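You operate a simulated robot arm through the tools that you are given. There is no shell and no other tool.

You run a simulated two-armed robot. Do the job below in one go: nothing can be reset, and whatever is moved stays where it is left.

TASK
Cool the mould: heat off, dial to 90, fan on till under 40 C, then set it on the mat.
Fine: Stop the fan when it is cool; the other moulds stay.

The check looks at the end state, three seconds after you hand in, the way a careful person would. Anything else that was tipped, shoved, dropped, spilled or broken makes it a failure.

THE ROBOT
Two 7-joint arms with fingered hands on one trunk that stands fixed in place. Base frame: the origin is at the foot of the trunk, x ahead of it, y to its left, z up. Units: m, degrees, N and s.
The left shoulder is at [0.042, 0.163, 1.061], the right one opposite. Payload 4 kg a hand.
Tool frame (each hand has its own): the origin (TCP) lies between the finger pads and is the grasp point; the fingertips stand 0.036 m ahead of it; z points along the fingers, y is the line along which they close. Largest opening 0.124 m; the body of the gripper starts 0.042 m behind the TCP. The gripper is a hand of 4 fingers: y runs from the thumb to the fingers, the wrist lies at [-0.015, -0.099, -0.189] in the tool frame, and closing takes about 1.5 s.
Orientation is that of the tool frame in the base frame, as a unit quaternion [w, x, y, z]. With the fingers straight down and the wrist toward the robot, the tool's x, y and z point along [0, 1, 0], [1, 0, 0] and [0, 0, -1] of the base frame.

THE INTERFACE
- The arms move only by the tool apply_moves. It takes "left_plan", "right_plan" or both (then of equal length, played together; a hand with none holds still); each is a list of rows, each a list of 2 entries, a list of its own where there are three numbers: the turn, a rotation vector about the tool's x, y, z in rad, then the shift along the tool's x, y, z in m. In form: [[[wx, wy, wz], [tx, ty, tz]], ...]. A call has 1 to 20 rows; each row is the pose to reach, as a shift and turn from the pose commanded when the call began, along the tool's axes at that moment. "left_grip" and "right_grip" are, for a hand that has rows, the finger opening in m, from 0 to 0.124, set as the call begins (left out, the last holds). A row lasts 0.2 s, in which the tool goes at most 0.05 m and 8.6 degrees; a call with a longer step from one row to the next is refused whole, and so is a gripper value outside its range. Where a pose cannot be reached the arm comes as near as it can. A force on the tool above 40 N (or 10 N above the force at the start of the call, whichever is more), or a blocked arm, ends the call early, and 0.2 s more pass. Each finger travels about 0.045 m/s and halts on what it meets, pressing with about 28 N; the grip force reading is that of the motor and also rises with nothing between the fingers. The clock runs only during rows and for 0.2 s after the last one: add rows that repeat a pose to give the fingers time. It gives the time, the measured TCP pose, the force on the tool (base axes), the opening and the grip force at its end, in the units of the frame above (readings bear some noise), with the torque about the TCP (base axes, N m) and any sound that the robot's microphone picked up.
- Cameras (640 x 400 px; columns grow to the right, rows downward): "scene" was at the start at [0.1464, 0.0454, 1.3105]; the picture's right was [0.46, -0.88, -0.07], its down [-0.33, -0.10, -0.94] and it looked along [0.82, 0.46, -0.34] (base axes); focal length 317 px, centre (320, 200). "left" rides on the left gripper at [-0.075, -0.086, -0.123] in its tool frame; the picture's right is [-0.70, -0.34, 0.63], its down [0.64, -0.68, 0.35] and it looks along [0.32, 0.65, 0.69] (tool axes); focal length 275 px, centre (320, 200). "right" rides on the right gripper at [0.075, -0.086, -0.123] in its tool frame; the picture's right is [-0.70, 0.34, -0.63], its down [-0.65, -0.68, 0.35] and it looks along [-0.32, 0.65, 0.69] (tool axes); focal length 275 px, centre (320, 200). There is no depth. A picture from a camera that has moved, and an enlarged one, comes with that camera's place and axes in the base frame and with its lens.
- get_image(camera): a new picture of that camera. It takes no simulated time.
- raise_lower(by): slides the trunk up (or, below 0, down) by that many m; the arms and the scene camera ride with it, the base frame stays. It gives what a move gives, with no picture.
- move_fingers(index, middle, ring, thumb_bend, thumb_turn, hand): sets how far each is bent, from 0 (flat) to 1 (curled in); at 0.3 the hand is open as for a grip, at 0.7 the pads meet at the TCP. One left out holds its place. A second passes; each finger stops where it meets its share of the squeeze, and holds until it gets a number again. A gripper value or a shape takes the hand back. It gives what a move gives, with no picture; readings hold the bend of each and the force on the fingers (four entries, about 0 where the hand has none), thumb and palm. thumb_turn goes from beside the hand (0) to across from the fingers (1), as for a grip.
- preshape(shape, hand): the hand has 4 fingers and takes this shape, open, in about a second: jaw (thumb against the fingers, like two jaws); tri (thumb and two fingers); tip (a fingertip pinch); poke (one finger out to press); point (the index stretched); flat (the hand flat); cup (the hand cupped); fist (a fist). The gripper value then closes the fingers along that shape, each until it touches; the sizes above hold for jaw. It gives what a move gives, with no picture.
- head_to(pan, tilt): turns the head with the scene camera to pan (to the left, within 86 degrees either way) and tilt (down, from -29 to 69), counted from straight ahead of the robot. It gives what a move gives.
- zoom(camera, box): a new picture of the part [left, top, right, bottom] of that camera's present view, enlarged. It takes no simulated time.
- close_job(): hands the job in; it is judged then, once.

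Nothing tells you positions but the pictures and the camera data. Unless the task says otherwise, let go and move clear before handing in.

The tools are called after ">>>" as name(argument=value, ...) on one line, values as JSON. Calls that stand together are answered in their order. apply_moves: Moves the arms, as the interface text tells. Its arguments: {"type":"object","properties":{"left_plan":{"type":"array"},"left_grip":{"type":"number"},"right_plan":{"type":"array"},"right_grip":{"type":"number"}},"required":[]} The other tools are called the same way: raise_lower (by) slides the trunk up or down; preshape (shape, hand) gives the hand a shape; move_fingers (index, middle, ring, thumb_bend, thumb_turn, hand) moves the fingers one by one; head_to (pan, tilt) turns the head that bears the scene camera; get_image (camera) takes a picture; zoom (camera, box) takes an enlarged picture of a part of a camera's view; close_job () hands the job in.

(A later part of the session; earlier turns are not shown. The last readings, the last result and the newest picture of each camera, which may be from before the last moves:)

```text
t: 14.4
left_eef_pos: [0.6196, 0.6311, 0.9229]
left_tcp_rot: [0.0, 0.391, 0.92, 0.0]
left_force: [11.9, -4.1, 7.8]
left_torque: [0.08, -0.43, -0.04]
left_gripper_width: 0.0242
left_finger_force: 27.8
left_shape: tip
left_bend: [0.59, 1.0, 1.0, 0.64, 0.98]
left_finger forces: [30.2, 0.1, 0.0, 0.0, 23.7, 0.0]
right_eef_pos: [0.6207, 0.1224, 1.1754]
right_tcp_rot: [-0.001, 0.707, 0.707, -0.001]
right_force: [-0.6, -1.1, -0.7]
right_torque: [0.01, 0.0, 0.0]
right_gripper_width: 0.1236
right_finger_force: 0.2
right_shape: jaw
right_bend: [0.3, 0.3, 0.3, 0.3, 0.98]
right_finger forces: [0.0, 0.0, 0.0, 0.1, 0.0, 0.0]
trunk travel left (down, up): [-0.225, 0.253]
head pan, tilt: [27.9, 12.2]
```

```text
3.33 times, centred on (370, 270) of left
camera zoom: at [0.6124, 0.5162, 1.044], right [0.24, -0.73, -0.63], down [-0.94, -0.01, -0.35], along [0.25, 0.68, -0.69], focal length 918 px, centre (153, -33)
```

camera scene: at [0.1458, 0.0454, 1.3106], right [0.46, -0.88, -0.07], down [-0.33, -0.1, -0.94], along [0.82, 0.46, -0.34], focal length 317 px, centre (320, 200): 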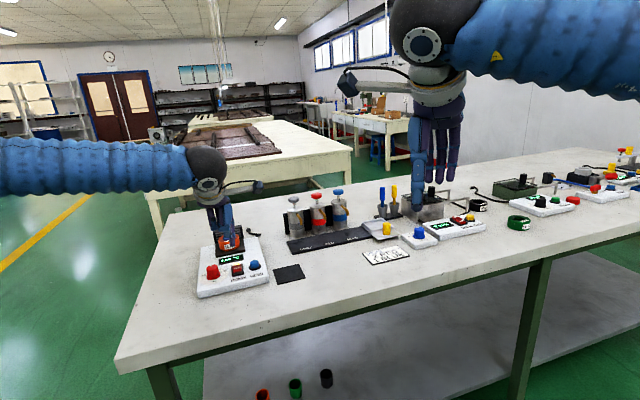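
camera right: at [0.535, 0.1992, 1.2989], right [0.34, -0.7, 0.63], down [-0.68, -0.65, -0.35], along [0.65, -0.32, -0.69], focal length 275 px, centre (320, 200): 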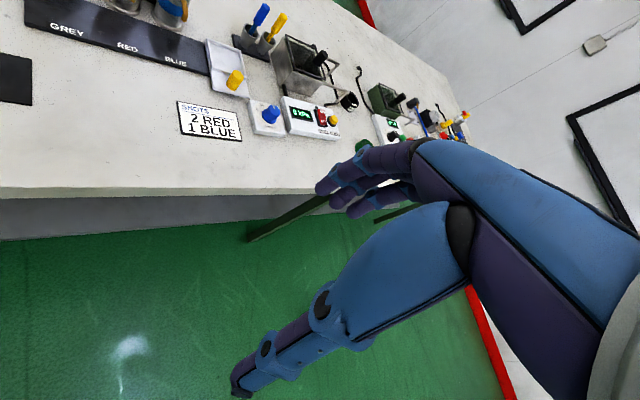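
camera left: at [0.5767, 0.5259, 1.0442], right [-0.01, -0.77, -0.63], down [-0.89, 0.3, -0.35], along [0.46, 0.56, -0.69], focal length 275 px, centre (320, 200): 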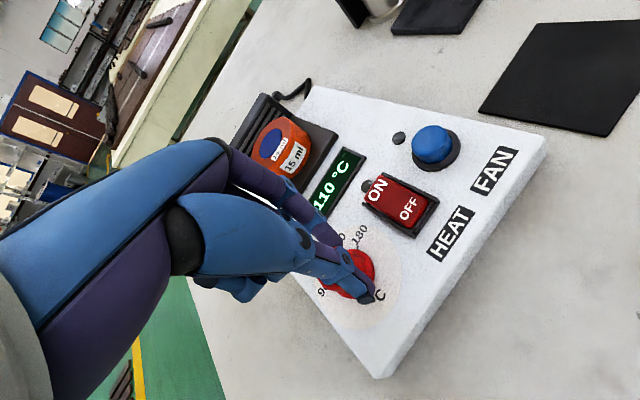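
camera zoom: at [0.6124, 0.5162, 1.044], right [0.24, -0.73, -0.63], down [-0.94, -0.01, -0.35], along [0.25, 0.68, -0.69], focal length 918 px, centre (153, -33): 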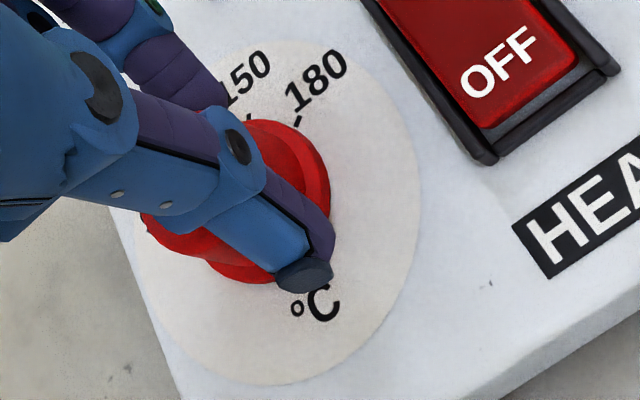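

The pointer is turning toward 90 and forces are fine. I'll continue the rest of the twist.

>>> apply_moves(left_plan=[[[0, 0, -0.1], [0, 0, 0]], [[0, 0, -0.2], [0, 0, 0]], [[0, 0, -0.29], [0, 0, 0]], [[0, 0, -0.29], [0, 0, 0]]])

>>> zoom(camera="scene", box=[195, 240, 255, 290])

>>> zoom(camera="left", box=[300, 210, 440, 330])

```text
t: 15.4
left_eef_pos: [0.6214, 0.6294, 0.923]
left_tcp_rot: [0.0, 0.254, 0.967, 0.001]
left_force: [18.8, -1.8, 12.9]
left_torque: [0.22, -0.62, -0.29]
left_gripper_width: 0.0247
left_finger_force: 27.5
left_shape: tip
left_bend: [0.57, 1.0, 1.0, 0.65, 0.98]
left_finger forces: [33.3, 0.1, 0.1, 0.0, 23.9, 0.1]
right_eef_pos: [0.6198, 0.1227, 1.1747]
right_tcp_rot: [-0.002, 0.708, 0.707, 0.0]
right_force: [-0.1, 0.5, 0.1]
right_torque: [0.0, -0.02, 0.01]
right_gripper_width: 0.1237
right_finger_force: 0.0
right_shape: jaw
right_bend: [0.3, 0.3, 0.3, 0.3, 0.98]
right_finger forces: [0.0, 0.1, 0.1, 0.1, 0.0, 0.0]
trunk travel left (down, up): [-0.225, 0.253]
head pan, tilt: [27.9, 12.2]
```

```text
8.00 times, centred on (225, 265) of scene
camera zoom: at [0.147, 0.0445, 1.3106], right [0.46, -0.88, -0.07], down [-0.33, -0.1, -0.94], along [0.82, 0.46, -0.34], focal length 2532 px, centre (1080, -320)
```

zoom: 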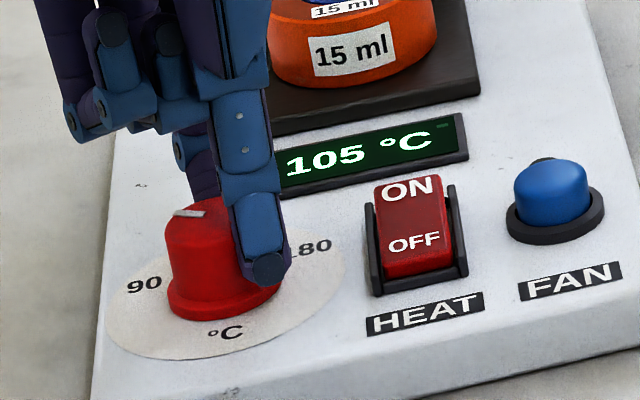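

```text
3.33 times, centred on (370, 270) of left
camera zoom: at [0.6453, 0.5176, 1.0436], right [0.44, -0.64, -0.63], down [-0.9, -0.28, -0.35], along [0.04, 0.72, -0.69], focal length 918 px, centre (153, -33)
```

zoom: 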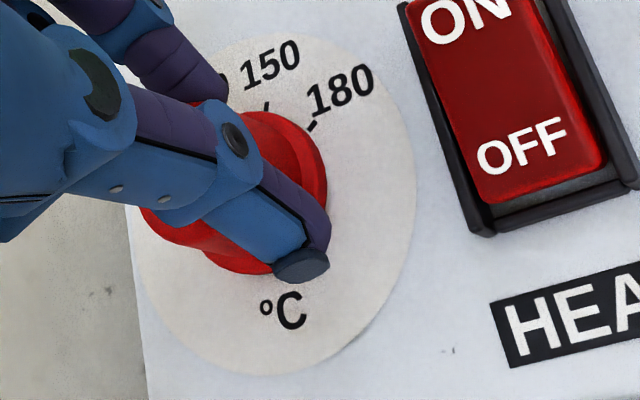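

The knob's pointer is near 90 and the resisting torque has grown, so it may be close to a stop. I'll release, raise up and check the reading.

>>> apply_moves(left_plan=[[[0, 0, 0], [0, 0, 0]], [[0, 0, 0], [0, 0, 0]], [[0, 0, 0], [0, 0, 0]], [[0, 0, 0], [0, 0, -0.02]], [[0, 0, 0], [0, 0, -0.05]], [[0, 0, 0], [0, 0, -0.09]], [[0, 0, 0], [0, 0, -0.12]], [[0, 0, 0], [0, 0, -0.12]]], left_grip=0.07)

>>> zoom(camera="scene", box=[195, 240, 255, 290])

>>> get_image(camera="left")

>>> zoom(camera="left", box=[330, 210, 450, 310])

```text
t: 17.2
left_eef_pos: [0.6203, 0.6316, 1.0411]
left_tcp_rot: [0.0, 0.253, 0.967, 0.0]
left_force: [0.8, 0.4, -0.6]
left_torque: [-0.02, 0.0, -0.03]
left_gripper_width: 0.0697
left_finger_force: 0.0
left_shape: tip
left_bend: [0.4, 0.98, 0.99, 0.54, 0.99]
left_finger forces: [0.0, 0.0, 0.0, 0.1, 0.0, 0.0]
right_eef_pos: [0.6219, 0.1224, 1.1748]
right_tcp_rot: [-0.001, 0.707, 0.707, -0.002]
right_force: [0.0, -0.6, -0.2]
right_torque: [0.0, -0.02, 0.01]
right_gripper_width: 0.1237
right_finger_force: 0.1
right_shape: jaw
right_bend: [0.3, 0.3, 0.3, 0.3, 0.98]
right_finger forces: [0.0, 0.0, 0.0, 0.0, 0.0, 0.0]
trunk travel left (down, up): [-0.225, 0.253]
head pan, tilt: [27.9, 12.2]
```

```text
8.00 times, centred on (225, 265) of scene
camera zoom: at [0.1467, 0.0456, 1.3103], right [0.46, -0.88, -0.07], down [-0.33, -0.1, -0.94], along [0.82, 0.46, -0.34], focal length 2532 px, centre (1080, -320)
```

zoom: 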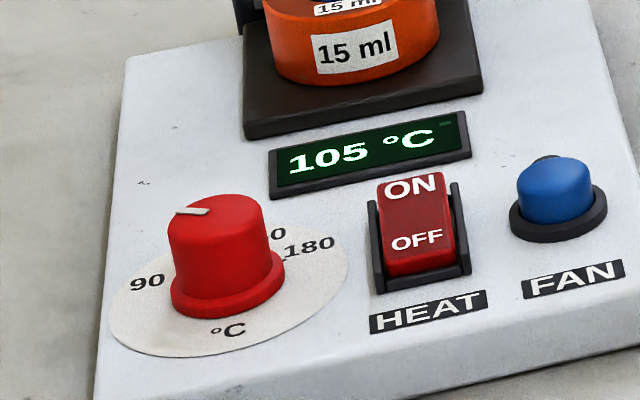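

```text
taken
camera left: at [0.6452, 0.5195, 1.1632], right [0.44, -0.64, -0.63], down [-0.9, -0.28, -0.34], along [0.04, 0.72, -0.69], focal length 275 px, centre (320, 200)
```

left: 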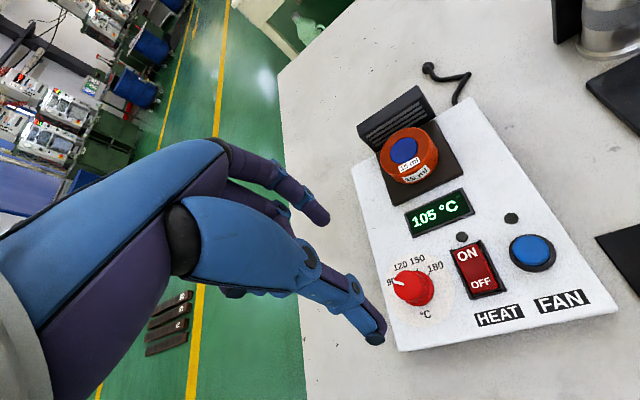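

```text
4.00 times, centred on (390, 260) of left
camera zoom: at [0.6452, 0.5195, 1.1632], right [0.44, -0.64, -0.63], down [-0.9, -0.28, -0.34], along [0.04, 0.72, -0.69], focal length 1101 px, centre (40, -40)
```

zoom: 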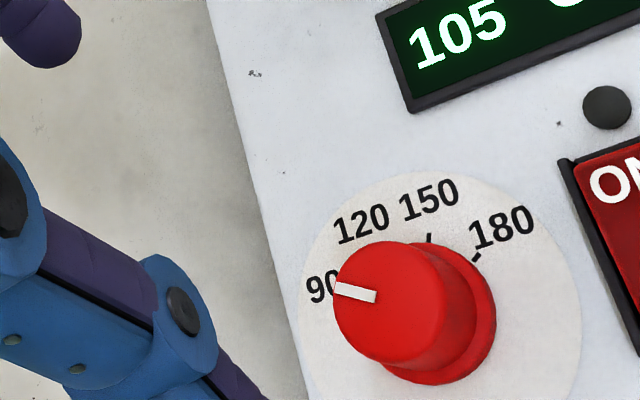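

The display reads 105 °C. I'll zoom tightly on the dial to confirm the pointer is at 90.

>>> zoom(camera="left", box=[385, 245, 465, 325])

>>> zoom(camera="scene", box=[205, 255, 245, 290])

```text
5.00 times, centred on (425, 285) of left
camera zoom: at [0.6452, 0.5195, 1.1632], right [0.44, -0.64, -0.63], down [-0.9, -0.28, -0.34], along [0.04, 0.72, -0.69], focal length 1376 px, centre (-205, -225)
```

zoom: 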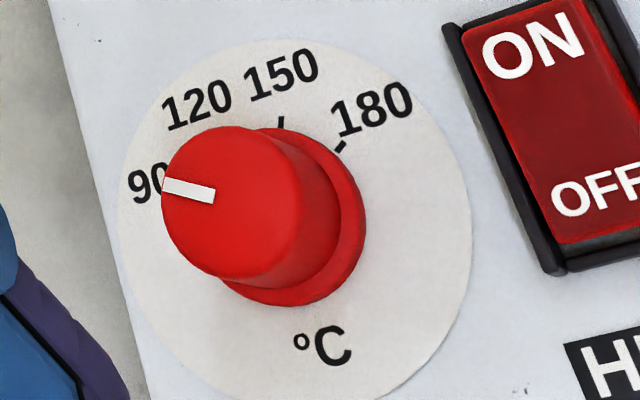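

```text
11.43 times, centred on (225, 272) of scene
camera zoom: at [0.1467, 0.0456, 1.3103], right [0.46, -0.88, -0.07], down [-0.33, -0.1, -0.94], along [0.82, 0.46, -0.34], focal length 3618 px, centre (1406, -629)
```

zoom: 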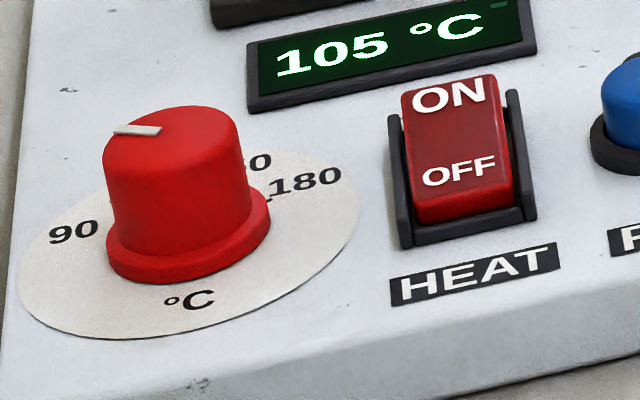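

The dial is at 90. Next is the fan button at about (0.6935, 0.5605), so I'll set the single poking finger and move above it.

>>> preshape(hand="left", shape="poke")

>>> move_fingers(hand="left", index=0.7, middle=1.0, ring=1.0)

>>> apply_moves(left_plan=[[[0, 0, 0.068], [-0.023, -0.007, 0.015]], [[0, 0, 0.136], [-0.045, -0.015, 0.03]], [[0, 0, 0.204], [-0.068, -0.022, 0.045]], [[0, 0, 0.272], [-0.091, -0.029, 0.06]], [[0, 0, 0.272], [-0.091, -0.029, 0.06]]])

>>> zoom(camera="left", box=[300, 160, 480, 320])

>>> zoom(camera="scene", box=[210, 210, 290, 290])

```text
t: 18.1
left_eef_pos: [0.6207, 0.6317, 1.042]
left_tcp_rot: [0.0, 0.254, 0.967, 0.0]
left_force: [0.4, 0.2, -0.5]
left_torque: [0.01, 0.02, 0.0]
left_gripper_width: 0.0
left_finger_force: 0.1
left_shape: poke
left_bend: [0.7, 0.7, 0.99, 0.0, 1.0]
left_finger forces: [0.0, 0.1, 0.0, 0.1, 0.0, 0.1]
right_eef_pos: [0.6203, 0.1232, 1.1748]
right_tcp_rot: [0.001, 0.707, 0.708, 0.0]
right_force: [0.2, 0.6, 0.3]
right_torque: [0.01, 0.0, -0.01]
right_gripper_width: 0.1235
right_finger_force: 0.1
right_shape: jaw
right_bend: [0.3, 0.3, 0.3, 0.3, 0.98]
right_finger forces: [0.1, 0.0, 0.1, 0.0, 0.0, 0.1]
trunk travel left (down, up): [-0.225, 0.253]
head pan, tilt: [27.9, 12.2]
```

```text
t: 19.1
left_eef_pos: [0.6218, 0.6317, 1.0412]
left_tcp_rot: [0.0, 0.253, 0.967, 0.0]
left_force: [0.2, 0.1, -0.6]
left_torque: [0.0, 0.01, -0.01]
left_gripper_width: 0.037
left_finger_force: 0.1
left_shape: fingers
left_bend: [0.7, 1.0, 1.0, 0.0, 1.0]
left_finger forces: [0.0, 0.1, 0.0, 0.1, 0.0, 0.0]
right_eef_pos: [0.619, 0.1234, 1.1763]
right_tcp_rot: [0.0, 0.707, 0.707, 0.0]
right_force: [-0.4, -1.0, -0.3]
right_torque: [-0.01, -0.01, -0.01]
right_gripper_width: 0.1237
right_finger_force: 0.0
right_shape: jaw
right_bend: [0.3, 0.3, 0.3, 0.3, 0.98]
right_finger forces: [0.0, 0.0, 0.0, 0.1, 0.0, 0.0]
trunk travel left (down, up): [-0.225, 0.253]
head pan, tilt: [27.9, 12.2]
```

```text
t: 20.3
left_eef_pos: [0.6849, 0.5608, 0.9817]
left_tcp_rot: [0.0, 0.383, 0.924, 0.001]
left_force: [0.2, -0.3, 0.3]
left_torque: [0.0, 0.0, 0.04]
left_gripper_width: 0.0373
left_finger_force: 0.0
left_shape: fingers
left_bend: [0.7, 1.0, 1.0, 0.0, 1.0]
left_finger forces: [0.0, 0.0, 0.0, 0.1, 0.0, 0.1]
right_eef_pos: [0.6191, 0.1228, 1.1758]
right_tcp_rot: [0.0, 0.707, 0.707, 0.001]
right_force: [0.0, 1.1, -0.3]
right_torque: [0.03, 0.0, 0.01]
right_gripper_width: 0.1237
right_finger_force: 0.0
right_shape: jaw
right_bend: [0.3, 0.3, 0.3, 0.3, 0.98]
right_finger forces: [0.0, 0.0, 0.0, 0.0, 0.0, 0.1]
trunk travel left (down, up): [-0.225, 0.253]
head pan, tilt: [27.9, 12.2]
```

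```text
2.50 times, centred on (390, 240) of left
camera zoom: at [0.6793, 0.446, 1.1029], right [0.25, -0.73, -0.63], down [-0.94, -0.03, -0.35], along [0.24, 0.68, -0.69], focal length 688 px, centre (145, 100)
```

zoom: 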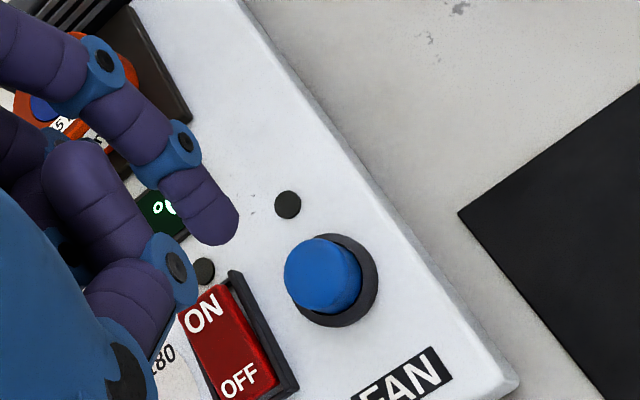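

```text
5.00 times, centred on (250, 250) of scene
camera zoom: at [0.146, 0.0453, 1.3106], right [0.46, -0.88, -0.07], down [-0.33, -0.1, -0.94], along [0.82, 0.46, -0.34], focal length 1583 px, centre (670, -50)
```

zoom: 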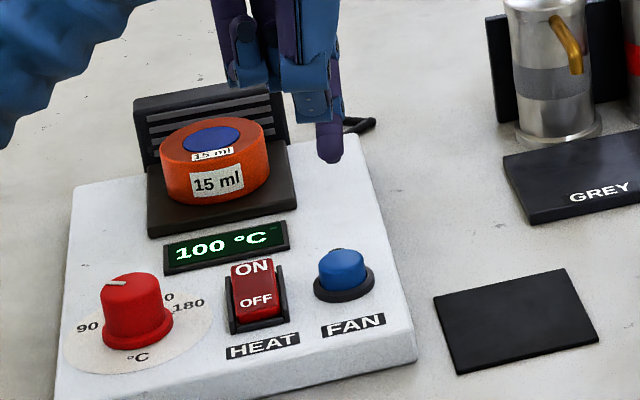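

The fingertip is right over the fan button and the display reads 100 °C. I'll press down gently.

>>> apply_moves(left_plan=[[[0, 0, 0], [0, 0, 0.02]], [[0, 0, 0], [0, 0, 0.04]], [[0, 0, 0], [0, 0, 0.048]], [[0, 0, 0], [0, 0, 0.053]], [[0, 0, 0], [0, 0, 0.057]], [[0, 0, 0], [0, 0, 0.06]]])

>>> zoom(camera="left", box=[300, 160, 480, 320])

>>> zoom(camera="scene", box=[210, 210, 290, 290])

```text
t: 21.7
left_eef_pos: [0.6861, 0.5607, 0.9223]
left_tcp_rot: [0.0, 0.382, 0.924, -0.001]
left_force: [0.3, -1.0, 2.5]
left_torque: [-0.04, -0.03, -0.02]
left_gripper_width: 0.0369
left_finger_force: 1.8
left_shape: fingers
left_bend: [0.7, 1.0, 1.0, 0.0, 1.0]
left_finger forces: [2.1, 0.0, 0.0, 0.0, 0.0, 0.0]
right_eef_pos: [0.621, 0.1229, 1.1766]
right_tcp_rot: [-0.001, 0.708, 0.707, 0.0]
right_force: [-0.6, -0.5, -0.4]
right_torque: [-0.03, -0.02, 0.01]
right_gripper_width: 0.1238
right_finger_force: 0.0
right_shape: jaw
right_bend: [0.3, 0.3, 0.3, 0.3, 0.98]
right_finger forces: [0.0, 0.0, 0.1, 0.1, 0.0, 0.1]
trunk travel left (down, up): [-0.225, 0.253]
head pan, tilt: [27.9, 12.2]
heard: click
```

```text
2.50 times, centred on (390, 240) of left
camera zoom: at [0.6791, 0.4465, 1.0437], right [0.25, -0.73, -0.63], down [-0.94, -0.03, -0.35], along [0.24, 0.68, -0.69], focal length 688 px, centre (145, 100)
```

zoom: 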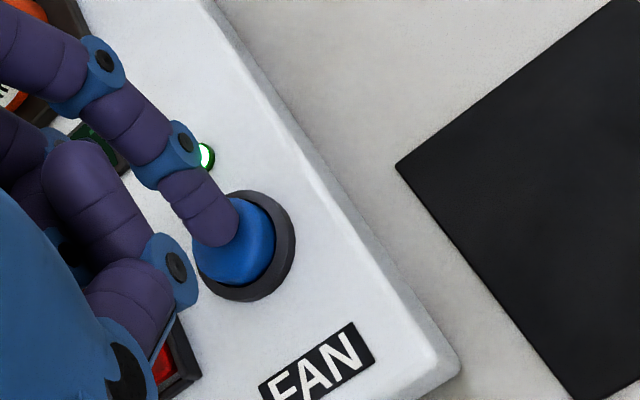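

```text
5.00 times, centred on (250, 250) of scene
camera zoom: at [0.1464, 0.0452, 1.3105], right [0.46, -0.88, -0.07], down [-0.33, -0.1, -0.94], along [0.82, 0.46, -0.34], focal length 1583 px, centre (670, -50)
```

zoom: 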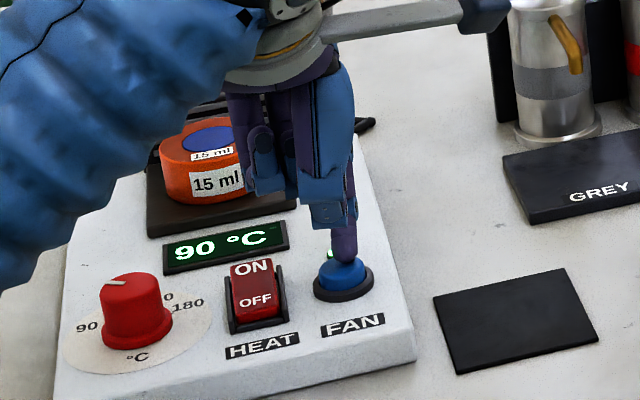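

There was a click, the fan LED is green, and the display is at 90 °C. I'll lift off the button and wait just above it.

>>> apply_moves(left_plan=[[[0, 0, 0], [0, 0, -0.02]], [[0, 0, 0], [0, 0, -0.045]], [[0, 0, 0], [0, 0, -0.045]], [[0, 0, 0], [0, 0, -0.045]], [[0, 0, 0], [0, 0, -0.045]]])

>>> zoom(camera="scene", box=[210, 210, 290, 290])

>>> get_image(camera="left")

```text
t: 22.9
left_eef_pos: [0.687, 0.5599, 0.9661]
left_tcp_rot: [0.0, 0.383, 0.924, 0.001]
left_force: [-0.8, -1.1, 0.2]
left_torque: [0.0, -0.02, -0.01]
left_gripper_width: 0.037
left_finger_force: 0.0
left_shape: fingers
left_bend: [0.7, 1.0, 1.0, 0.0, 1.0]
left_finger forces: [0.0, 0.0, 0.0, 0.1, 0.0, 0.1]
right_eef_pos: [0.6199, 0.1227, 1.1764]
right_tcp_rot: [0.0, 0.707, 0.708, 0.0]
right_force: [-0.3, -0.7, -0.6]
right_torque: [0.01, -0.04, 0.01]
right_gripper_width: 0.1236
right_finger_force: 0.0
right_shape: jaw
right_bend: [0.3, 0.3, 0.3, 0.3, 0.98]
right_finger forces: [0.1, 0.1, 0.0, 0.1, 0.0, 0.0]
trunk travel left (down, up): [-0.225, 0.253]
head pan, tilt: [27.9, 12.2]
```

```text
5.00 times, centred on (250, 250) of scene
camera zoom: at [0.1465, 0.0454, 1.3104], right [0.46, -0.88, -0.07], down [-0.33, -0.1, -0.94], along [0.82, 0.46, -0.34], focal length 1583 px, centre (670, -50)
```

zoom: 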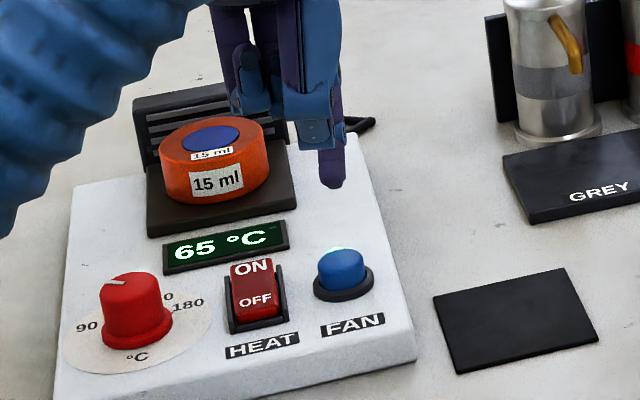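

```text
taken
camera left: at [0.6794, 0.4468, 1.0878], right [0.25, -0.73, -0.63], down [-0.94, -0.03, -0.35], along [0.24, 0.68, -0.69], focal length 275 px, centre (320, 200)
```

left: 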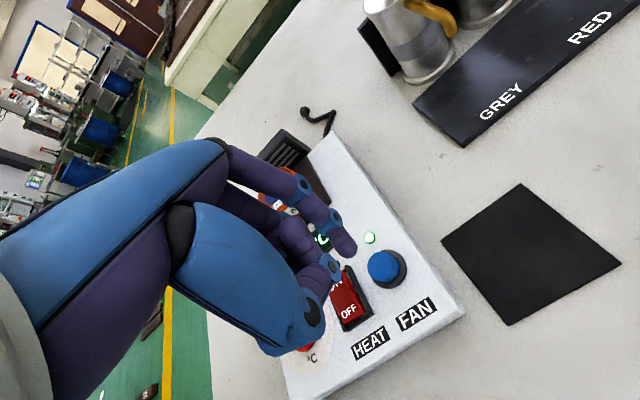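

It is cooling fast and reads 65 °C. I'll wait about 1.5 s more and read again.

>>> apply_moves(left_plan=[[[0, 0, 0], [0, 0, 0]], [[0, 0, 0], [0, 0, 0]], [[0, 0, 0], [0, 0, 0]], [[0, 0, 0], [0, 0, 0]], [[0, 0, 0], [0, 0, 0]], [[0, 0, 0], [0, 0, 0]], [[0, 0, 0], [0, 0, 0]]])

>>> zoom(camera="scene", box=[210, 210, 290, 290])

```text
t: 24.5
left_eef_pos: [0.6856, 0.5606, 0.9664]
left_tcp_rot: [0.001, 0.383, 0.924, 0.001]
left_force: [0.6, 0.5, 0.9]
left_torque: [0.02, 0.02, -0.01]
left_gripper_width: 0.0368
left_finger_force: 0.1
left_shape: fingers
left_bend: [0.7, 1.0, 1.0, 0.0, 1.0]
left_finger forces: [0.1, 0.1, 0.0, 0.0, 0.0, 0.0]
right_eef_pos: [0.6202, 0.1231, 1.1764]
right_tcp_rot: [0.0, 0.708, 0.707, 0.0]
right_force: [0.3, -0.5, 0.7]
right_torque: [0.0, 0.0, 0.0]
right_gripper_width: 0.1236
right_finger_force: 0.1
right_shape: jaw
right_bend: [0.3, 0.3, 0.3, 0.3, 0.98]
right_finger forces: [0.1, 0.0, 0.0, 0.1, 0.0, 0.0]
trunk travel left (down, up): [-0.225, 0.253]
head pan, tilt: [27.9, 12.2]
```

```text
5.00 times, centred on (250, 250) of scene
camera zoom: at [0.1465, 0.0453, 1.3105], right [0.46, -0.88, -0.07], down [-0.33, -0.1, -0.94], along [0.82, 0.46, -0.34], focal length 1583 px, centre (670, -50)
```

zoom: 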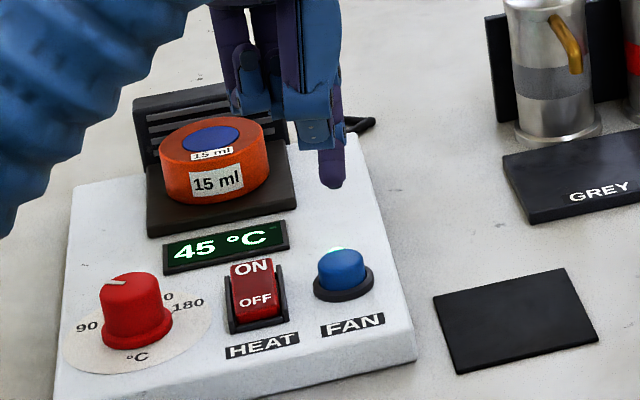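

It reads 45 °C. I'll wait another 1.6 s so it is clearly under 40.

>>> apply_moves(left_plan=[[[0, 0, 0], [0, 0, 0]], [[0, 0, 0], [0, 0, 0]], [[0, 0, 0], [0, 0, 0]], [[0, 0, 0], [0, 0, 0]], [[0, 0, 0], [0, 0, 0]], [[0, 0, 0], [0, 0, 0]], [[0, 0, 0], [0, 0, 0]]])

>>> zoom(camera="scene", box=[210, 210, 290, 290])

```text
t: 26.1
left_eef_pos: [0.6856, 0.5615, 0.9654]
left_tcp_rot: [-0.001, 0.382, 0.924, 0.0]
left_force: [0.2, -0.4, -0.9]
left_torque: [-0.03, -0.03, -0.01]
left_gripper_width: 0.0369
left_finger_force: 0.1
left_shape: fingers
left_bend: [0.7, 1.0, 1.0, 0.0, 1.0]
left_finger forces: [0.0, 0.0, 0.0, 0.0, 0.1, 0.0]
right_eef_pos: [0.6209, 0.1222, 1.175]
right_tcp_rot: [0.0, 0.707, 0.707, 0.0]
right_force: [-0.3, 0.6, 0.0]
right_torque: [0.0, -0.02, -0.03]
right_gripper_width: 0.1235
right_finger_force: 0.1
right_shape: jaw
right_bend: [0.3, 0.3, 0.3, 0.3, 0.98]
right_finger forces: [0.0, 0.0, 0.1, 0.0, 0.1, 0.1]
trunk travel left (down, up): [-0.225, 0.253]
head pan, tilt: [27.9, 12.2]
```

```text
5.00 times, centred on (250, 250) of scene
camera zoom: at [0.1465, 0.0453, 1.3105], right [0.46, -0.88, -0.07], down [-0.33, -0.1, -0.94], along [0.82, 0.46, -0.34], focal length 1583 px, centre (670, -50)
```

zoom: 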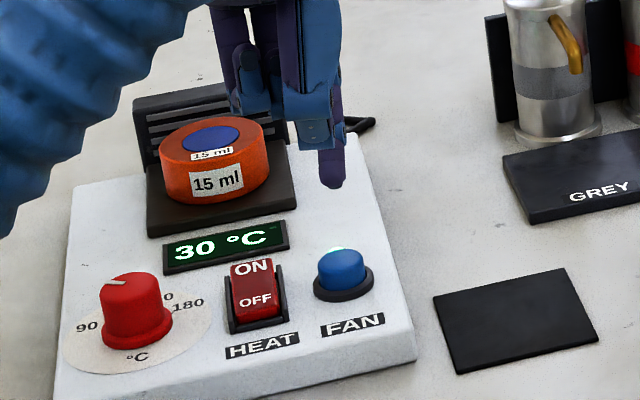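

It reads 30 °C, so it is cool. I'll press the fan button again to stop the fan.

>>> apply_moves(left_plan=[[[0, 0, 0], [0, 0, 0.02]], [[0, 0, 0], [0, 0, 0.032]], [[0, 0, 0], [0, 0, 0.038]], [[0, 0, 0], [0, 0, 0.042]], [[0, 0, 0], [0, 0, 0.045]]])

>>> zoom(camera="scene", box=[210, 210, 290, 290])

>>> zoom(camera="left", box=[300, 160, 480, 320])

```text
t: 27.3
left_eef_pos: [0.6797, 0.5642, 0.9343]
left_tcp_rot: [0.004, 0.38, 0.925, 0.006]
left_force: [0.1, -1.3, -0.9]
left_torque: [-0.04, -0.04, -0.01]
left_gripper_width: 0.0371
left_finger_force: 0.0
left_shape: fingers
left_bend: [0.7, 1.0, 1.0, 0.0, 1.0]
left_finger forces: [0.0, 0.0, 0.1, 0.0, 0.1, 0.0]
right_eef_pos: [0.6139, 0.1208, 1.1812]
right_tcp_rot: [0.001, 0.707, 0.707, 0.003]
right_force: [0.5, 0.8, -0.1]
right_torque: [0.02, 0.0, 0.02]
right_gripper_width: 0.1236
right_finger_force: 0.1
right_shape: jaw
right_bend: [0.3, 0.3, 0.3, 0.3, 0.98]
right_finger forces: [0.0, 0.0, 0.0, 0.0, 0.1, 0.0]
trunk travel left (down, up): [-0.225, 0.253]
head pan, tilt: [27.9, 12.2]
```

```text
5.00 times, centred on (250, 250) of scene
camera zoom: at [0.1397, 0.0435, 1.3131], right [0.46, -0.88, -0.07], down [-0.33, -0.1, -0.94], along [0.82, 0.46, -0.33], focal length 1583 px, centre (670, -50)
```

zoom: 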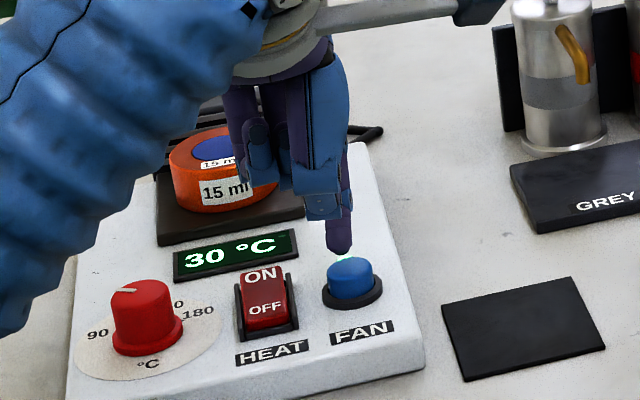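

```text
2.50 times, centred on (390, 240) of left
camera zoom: at [0.6728, 0.4486, 1.0548], right [0.26, -0.72, -0.64], down [-0.93, -0.03, -0.36], along [0.24, 0.69, -0.68], focal length 688 px, centre (145, 100)
```

zoom: 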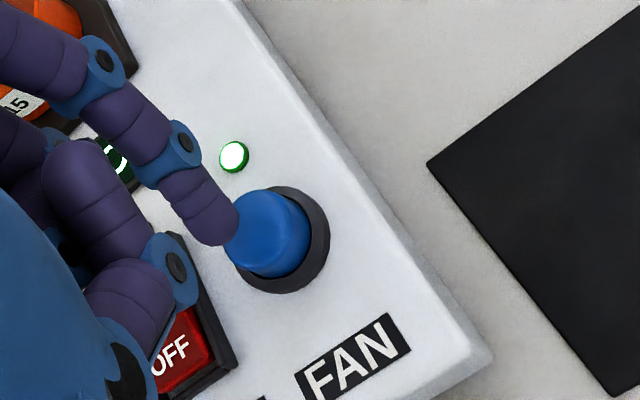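

Something jogged the whole trunk: the scene camera and the right hand both shifted back about 7 mm. My finger stopped short, and the fan is still on. I'll lift a little, let it settle and re-measure.

>>> apply_moves(left_plan=[[[0, 0, 0], [0, 0, -0.02]], [[0, 0, 0], [0, 0, -0.02]], [[0, 0, 0], [0, 0, -0.02]]])

>>> get_image(camera="scene")

>>> get_image(camera="right")

>>> get_image(camera="left")

```text
t: 28.1
left_eef_pos: [0.6754, 0.5637, 0.9516]
left_tcp_rot: [0.002, 0.381, 0.924, 0.005]
left_force: [0.2, -0.3, 0.3]
left_torque: [0.01, 0.04, -0.02]
left_gripper_width: 0.0372
left_finger_force: 0.0
left_shape: fingers
left_bend: [0.7, 1.0, 1.0, 0.0, 1.0]
left_finger forces: [0.0, 0.0, 0.1, 0.0, 0.0, 0.1]
right_eef_pos: [0.6102, 0.1195, 1.1823]
right_tcp_rot: [0.002, 0.707, 0.707, 0.003]
right_force: [0.1, -0.7, 0.0]
right_torque: [-0.04, -0.04, 0.02]
right_gripper_width: 0.1236
right_finger_force: 0.0
right_shape: jaw
right_bend: [0.3, 0.3, 0.3, 0.3, 0.98]
right_finger forces: [0.0, 0.1, 0.0, 0.1, 0.0, 0.0]
trunk travel left (down, up): [-0.225, 0.253]
head pan, tilt: [27.9, 12.2]
```

```text
taken
camera scene: at [0.1336, 0.0441, 1.3119], right [0.47, -0.88, -0.07], down [-0.32, -0.1, -0.94], along [0.82, 0.46, -0.33], focal length 317 px, centre (320, 200)
```

scene: 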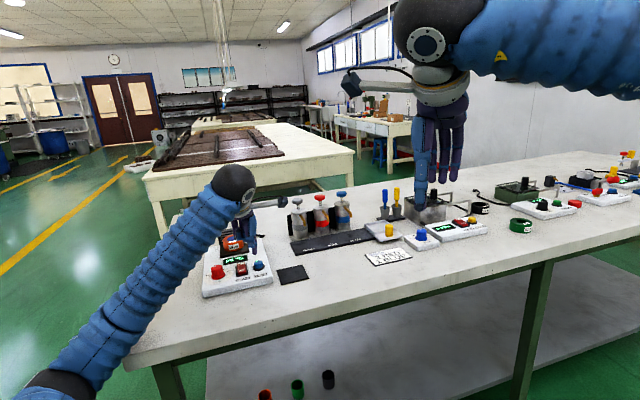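

```text
taken
camera right: at [0.5242, 0.197, 1.3044], right [0.33, -0.7, 0.64], down [-0.68, -0.64, -0.35], along [0.66, -0.31, -0.69], focal length 275 px, centre (320, 200)
```

right: 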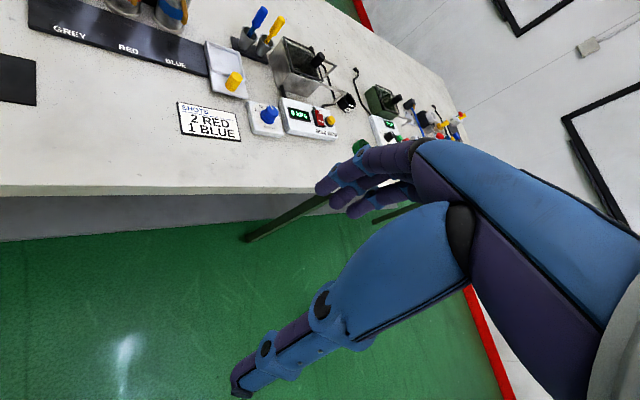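

```text
taken
camera left: at [0.6682, 0.4478, 1.0718], right [0.26, -0.73, -0.64], down [-0.93, -0.03, -0.35], along [0.24, 0.69, -0.69], focal length 275 px, centre (320, 200)
```

left: 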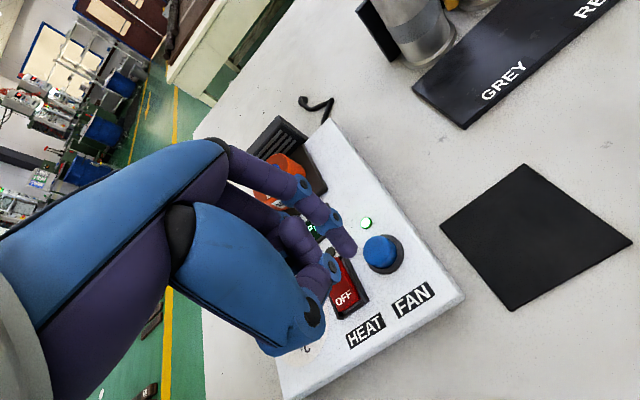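

The left forearm now hangs steeply and the elbow is low, near the bench's front edge. It may be pressing there and pushing the trunk back. I'll turn the head to see it before moving further.

>>> head_to(pan=50, tilt=40)

>>> get_image(camera="scene")

```text
t: 29.0
left_eef_pos: [0.6746, 0.5624, 0.952]
left_tcp_rot: [0.004, 0.382, 0.924, 0.004]
left_force: [0.0, 0.3, 1.2]
left_torque: [0.02, -0.03, -0.01]
left_gripper_width: 0.0372
left_finger_force: 0.0
left_shape: fingers
left_bend: [0.7, 1.0, 1.0, 0.0, 1.0]
left_finger forces: [0.0, 0.1, 0.1, 0.0, 0.0, 0.1]
right_eef_pos: [0.6091, 0.1189, 1.1823]
right_tcp_rot: [0.002, 0.708, 0.707, 0.004]
right_force: [0.6, 0.3, 0.8]
right_torque: [0.0, -0.01, 0.01]
right_gripper_width: 0.1237
right_finger_force: 0.1
right_shape: jaw
right_bend: [0.3, 0.3, 0.3, 0.3, 0.98]
right_finger forces: [0.1, 0.0, 0.0, 0.0, 0.0, 0.1]
trunk travel left (down, up): [-0.225, 0.253]
head pan, tilt: [50.0, 40.0]
```

```text
taken
camera scene: at [0.1005, 0.0652, 1.2725], right [0.76, -0.64, -0.11], down [-0.52, -0.49, -0.7], along [0.39, 0.59, -0.71], focal length 317 px, centre (320, 200)
```

scene: 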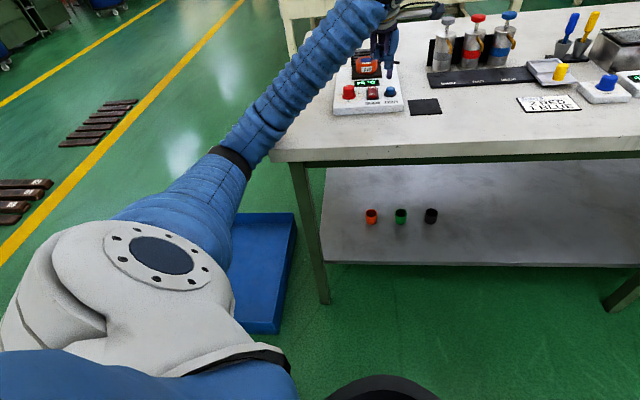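

The forearm lies across the bench's front-left corner with the elbow hanging low, and that is what is pushing the trunk. Raising the trunk lifts the whole arm off the edge and lets the elbow stay higher.

>>> raise_lower(by=0.1)

>>> get_image(camera="scene")

```text
t: 30.4
left_eef_pos: [0.6853, 0.5601, 1.0416]
left_tcp_rot: [0.0, 0.384, 0.923, 0.0]
left_force: [0.0, -0.6, 0.2]
left_torque: [-0.04, -0.03, 0.0]
left_gripper_width: 0.037
left_finger_force: 0.1
left_shape: fingers
left_bend: [0.7, 1.0, 1.0, 0.0, 1.0]
left_finger forces: [0.0, 0.1, 0.1, 0.1, 0.1, 0.0]
right_eef_pos: [0.619, 0.1236, 1.2744]
right_tcp_rot: [0.0, 0.707, 0.707, 0.001]
right_force: [0.4, -0.4, 0.1]
right_torque: [-0.02, 0.03, 0.03]
right_gripper_width: 0.1238
right_finger_force: 0.2
right_shape: jaw
right_bend: [0.3, 0.3, 0.3, 0.3, 0.98]
right_finger forces: [0.0, 0.0, 0.0, 0.0, 0.0, 0.0]
trunk travel left (down, up): [-0.325, 0.153]
head pan, tilt: [50.0, 40.0]
```

```text
taken
camera scene: at [0.0713, 0.0673, 1.3815], right [0.77, -0.64, -0.04], down [-0.46, -0.49, -0.74], along [0.45, 0.59, -0.67], focal length 317 px, centre (320, 200)
```

scene: 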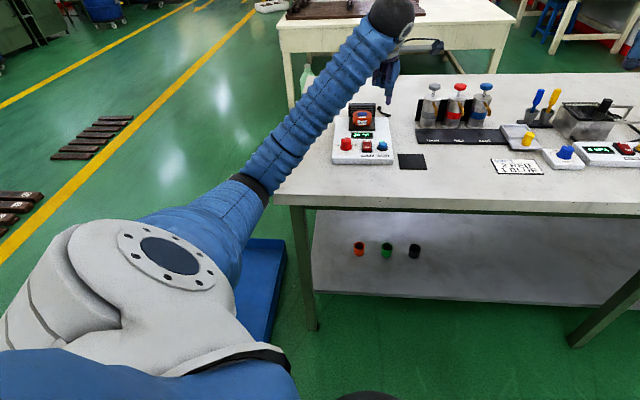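

The trunk has straightened back and the forearm is off the edge. Before pressing again I'll check that the station hasn't moved and where the button is.

>>> get_image(camera="left")

>>> zoom(camera="scene", box=[310, 80, 450, 190])

```text
taken
camera left: at [0.6782, 0.447, 1.1627], right [0.25, -0.73, -0.63], down [-0.94, -0.03, -0.35], along [0.24, 0.68, -0.69], focal length 275 px, centre (320, 200)
```

left: 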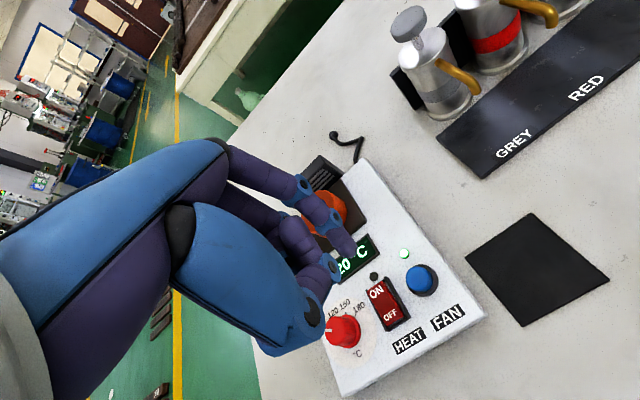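

```text
3.64 times, centred on (380, 135) of scene
camera zoom: at [0.0713, 0.0673, 1.3815], right [0.77, -0.64, -0.04], down [-0.46, -0.49, -0.74], along [0.45, 0.59, -0.67], focal length 1151 px, centre (102, 436)
```

zoom: 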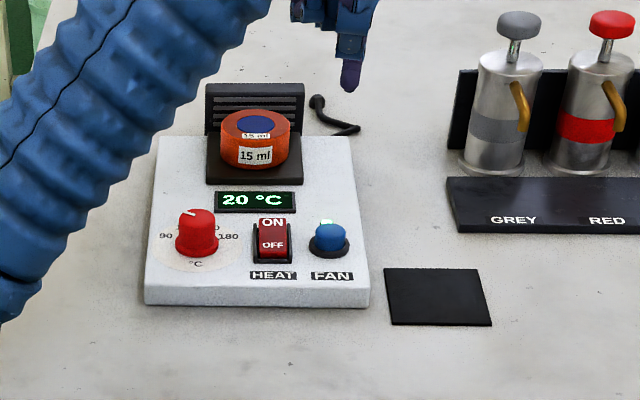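

The station hasn't moved and the display reads 20 °C. I'll zoom once on the dial from this straighter view to confirm the setting.

>>> zoom(camera="scene", box=[330, 125, 370, 160])

>>> zoom(camera="left", box=[310, 285, 380, 365])

```text
11.43 times, centred on (350, 142) of scene
camera zoom: at [0.0713, 0.0673, 1.3815], right [0.77, -0.64, -0.04], down [-0.46, -0.49, -0.74], along [0.45, 0.59, -0.67], focal length 3618 px, centre (-23, 857)
```

zoom: 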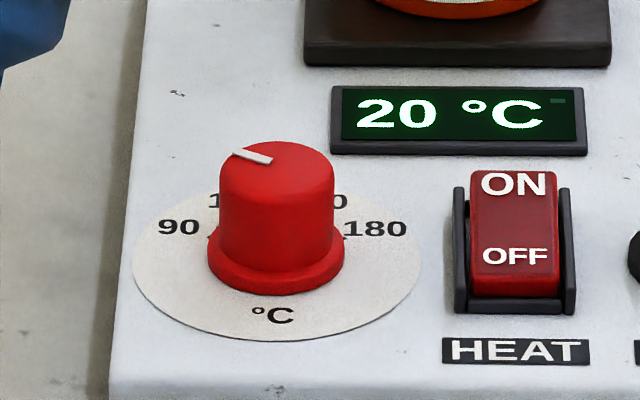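

```text
5.00 times, centred on (345, 325) of left
camera zoom: at [0.6782, 0.447, 1.1627], right [0.25, -0.73, -0.63], down [-0.94, -0.03, -0.35], along [0.24, 0.68, -0.69], focal length 1376 px, centre (195, -425)
```

zoom: 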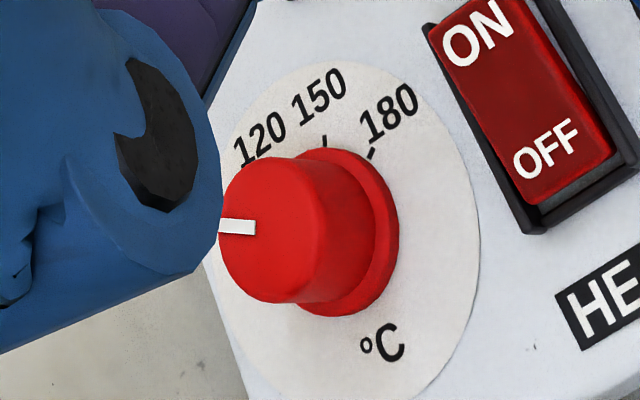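

The dial looks to be at 90, and I'll re-verify it from above later. Now I'll lower the finger toward the fan button in stages, watching for any trunk shift.

>>> apply_moves(left_plan=[[[0, 0, 0], [-0.001, 0, 0.02]], [[0, 0, 0], [-0.001, 0, 0.04]], [[0, 0, 0], [-0.001, 0, 0.06]], [[0, 0, 0], [-0.001, 0, 0.08]], [[0, 0, 0], [-0.001, 0, 0.08]]])

>>> get_image(camera="scene")

>>> zoom(camera="left", box=[300, 160, 480, 320])

```text
t: 31.6
left_eef_pos: [0.685, 0.5611, 0.961]
left_tcp_rot: [-0.001, 0.383, 0.924, 0.0]
left_force: [-0.3, -1.1, 0.5]
left_torque: [-0.03, -0.01, 0.01]
left_gripper_width: 0.0373
left_finger_force: 0.1
left_shape: fingers
left_bend: [0.7, 1.0, 1.0, 0.0, 1.0]
left_finger forces: [0.1, 0.1, 0.0, 0.1, 0.0, 0.1]
right_eef_pos: [0.6196, 0.1227, 1.2749]
right_tcp_rot: [0.0, 0.707, 0.707, 0.0]
right_force: [1.1, -0.2, 0.8]
right_torque: [-0.03, -0.01, 0.02]
right_gripper_width: 0.1236
right_finger_force: 0.0
right_shape: jaw
right_bend: [0.3, 0.3, 0.3, 0.3, 0.98]
right_finger forces: [0.0, 0.0, 0.1, 0.0, 0.0, 0.0]
trunk travel left (down, up): [-0.325, 0.153]
head pan, tilt: [50.0, 40.0]
```

```text
taken
camera scene: at [0.0718, 0.0667, 1.3816], right [0.77, -0.64, -0.04], down [-0.46, -0.49, -0.74], along [0.45, 0.59, -0.67], focal length 317 px, centre (320, 200)
```

scene: 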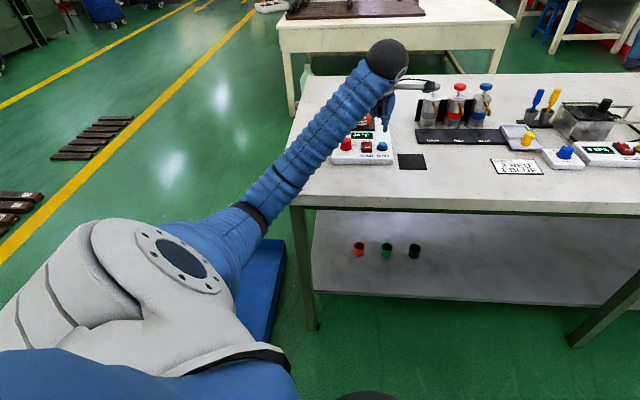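

```text
2.50 times, centred on (390, 240) of left
camera zoom: at [0.6785, 0.4471, 1.0824], right [0.25, -0.73, -0.63], down [-0.94, -0.03, -0.35], along [0.24, 0.68, -0.69], focal length 688 px, centre (145, 100)
```

zoom: 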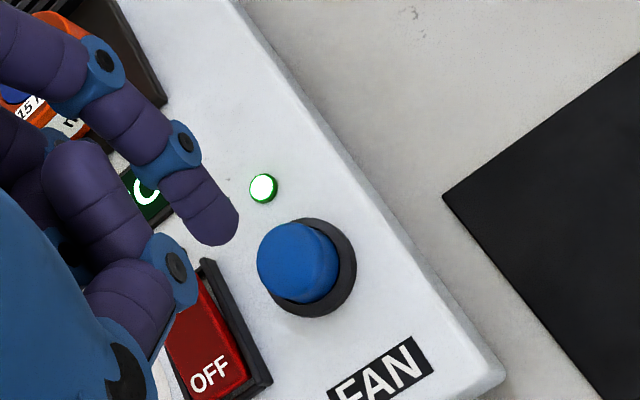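

The trunk is steady and the fan LED is still on. I'll press the last 4 cm.

>>> apply_moves(left_plan=[[[0, 0, 0], [0, 0, 0.018]], [[0, 0, 0], [0, 0, 0.027]], [[0, 0, 0], [0, 0, 0.033]], [[0, 0, 0], [0, 0, 0.037]], [[0, 0, 0], [0, 0, 0.04]]])

>>> zoom(camera="left", box=[300, 160, 480, 320])

>>> zoom(camera="scene", box=[310, 80, 450, 190])

```text
t: 32.8
left_eef_pos: [0.6843, 0.5612, 0.9208]
left_tcp_rot: [-0.001, 0.383, 0.924, 0.0]
left_force: [1.3, 0.1, 2.8]
left_torque: [-0.01, -0.04, 0.0]
left_gripper_width: 0.037
left_finger_force: 1.7
left_shape: fingers
left_bend: [0.7, 1.0, 1.0, 0.0, 1.0]
left_finger forces: [2.5, 0.0, 0.1, 0.0, 0.1, 0.0]
right_eef_pos: [0.6197, 0.1235, 1.2761]
right_tcp_rot: [0.0, 0.708, 0.707, 0.0]
right_force: [-0.3, 0.0, -0.2]
right_torque: [-0.04, -0.02, -0.02]
right_gripper_width: 0.1237
right_finger_force: 0.1
right_shape: jaw
right_bend: [0.3, 0.3, 0.3, 0.3, 0.98]
right_finger forces: [0.1, 0.0, 0.0, 0.0, 0.0, 0.0]
trunk travel left (down, up): [-0.325, 0.153]
head pan, tilt: [50.0, 40.0]
heard: click
```

```text
2.50 times, centred on (390, 240) of left
camera zoom: at [0.6793, 0.4465, 1.0429], right [0.25, -0.73, -0.63], down [-0.94, -0.03, -0.35], along [0.24, 0.68, -0.69], focal length 688 px, centre (145, 100)
```

zoom: 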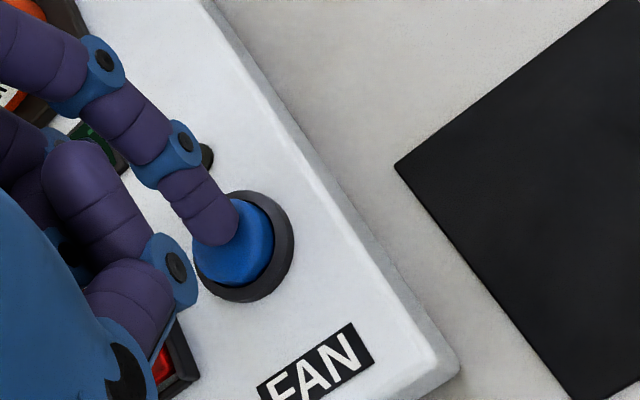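

```text
3.64 times, centred on (380, 135) of scene
camera zoom: at [0.072, 0.0667, 1.3816], right [0.77, -0.64, -0.04], down [-0.46, -0.49, -0.74], along [0.45, 0.59, -0.67], focal length 1151 px, centre (102, 436)
```

zoom: 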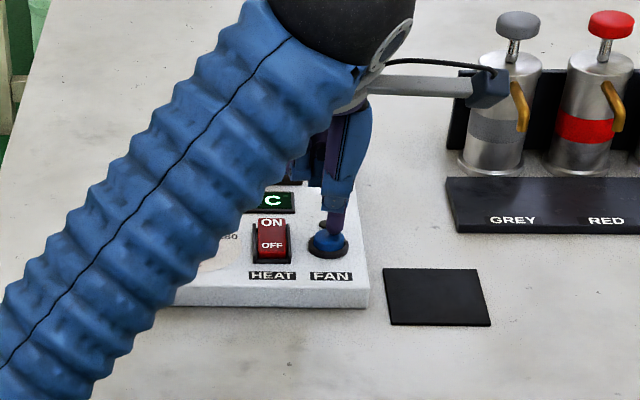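

There was a click and the fan LED is off. I'll lift straight up.

>>> apply_moves(left_plan=[[[0, 0, 0], [0, 0, -0.02]], [[0, 0, 0], [0, 0, -0.05]], [[0, 0, 0], [0, 0, -0.09]], [[0, 0, 0], [0, 0, -0.13]], [[0, 0, 0], [0, 0, -0.16]]])

>>> zoom(camera="scene", box=[310, 80, 450, 190])

>>> get_image(camera="left")

```text
t: 34.0
left_eef_pos: [0.6858, 0.5618, 1.0804]
left_tcp_rot: [0.0, 0.383, 0.924, 0.0]
left_force: [-0.2, -0.7, 0.6]
left_torque: [0.05, 0.01, 0.0]
left_gripper_width: 0.0372
left_finger_force: 0.0
left_shape: fingers
left_bend: [0.7, 1.0, 1.0, 0.0, 1.0]
left_finger forces: [0.1, 0.1, 0.0, 0.0, 0.0, 0.0]
right_eef_pos: [0.6205, 0.1203, 1.2758]
right_tcp_rot: [-0.001, 0.707, 0.707, -0.001]
right_force: [-0.9, -0.5, -0.4]
right_torque: [-0.01, -0.04, 0.02]
right_gripper_width: 0.1237
right_finger_force: 0.0
right_shape: jaw
right_bend: [0.3, 0.3, 0.3, 0.3, 0.98]
right_finger forces: [0.0, 0.1, 0.1, 0.1, 0.0, 0.1]
trunk travel left (down, up): [-0.325, 0.153]
head pan, tilt: [50.0, 40.0]
```

```text
3.64 times, centred on (380, 135) of scene
camera zoom: at [0.0721, 0.066, 1.3816], right [0.76, -0.64, -0.04], down [-0.46, -0.49, -0.74], along [0.45, 0.59, -0.67], focal length 1151 px, centre (102, 436)
```

zoom: 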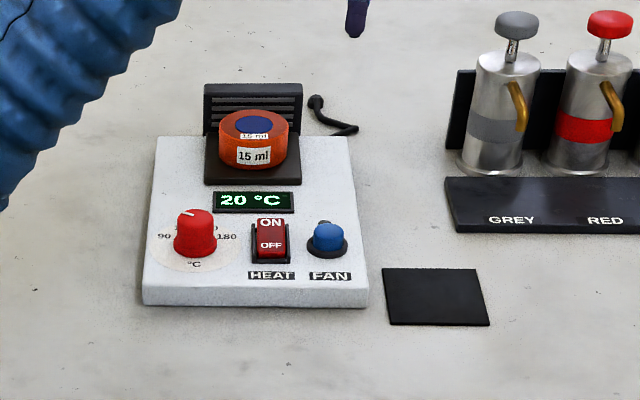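

```text
taken
camera left: at [0.6803, 0.447, 1.2025], right [0.25, -0.73, -0.63], down [-0.94, -0.03, -0.34], along [0.24, 0.68, -0.69], focal length 275 px, centre (320, 200)
```

left: 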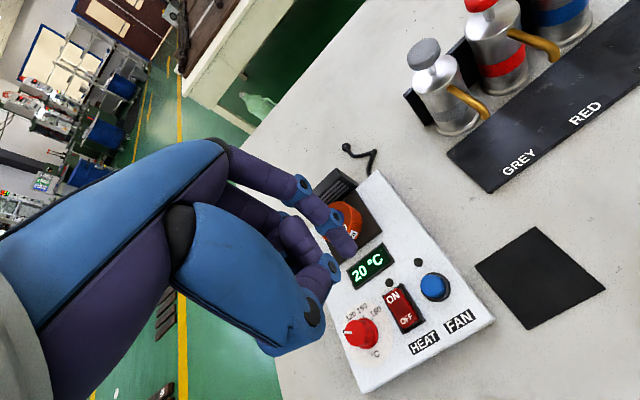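

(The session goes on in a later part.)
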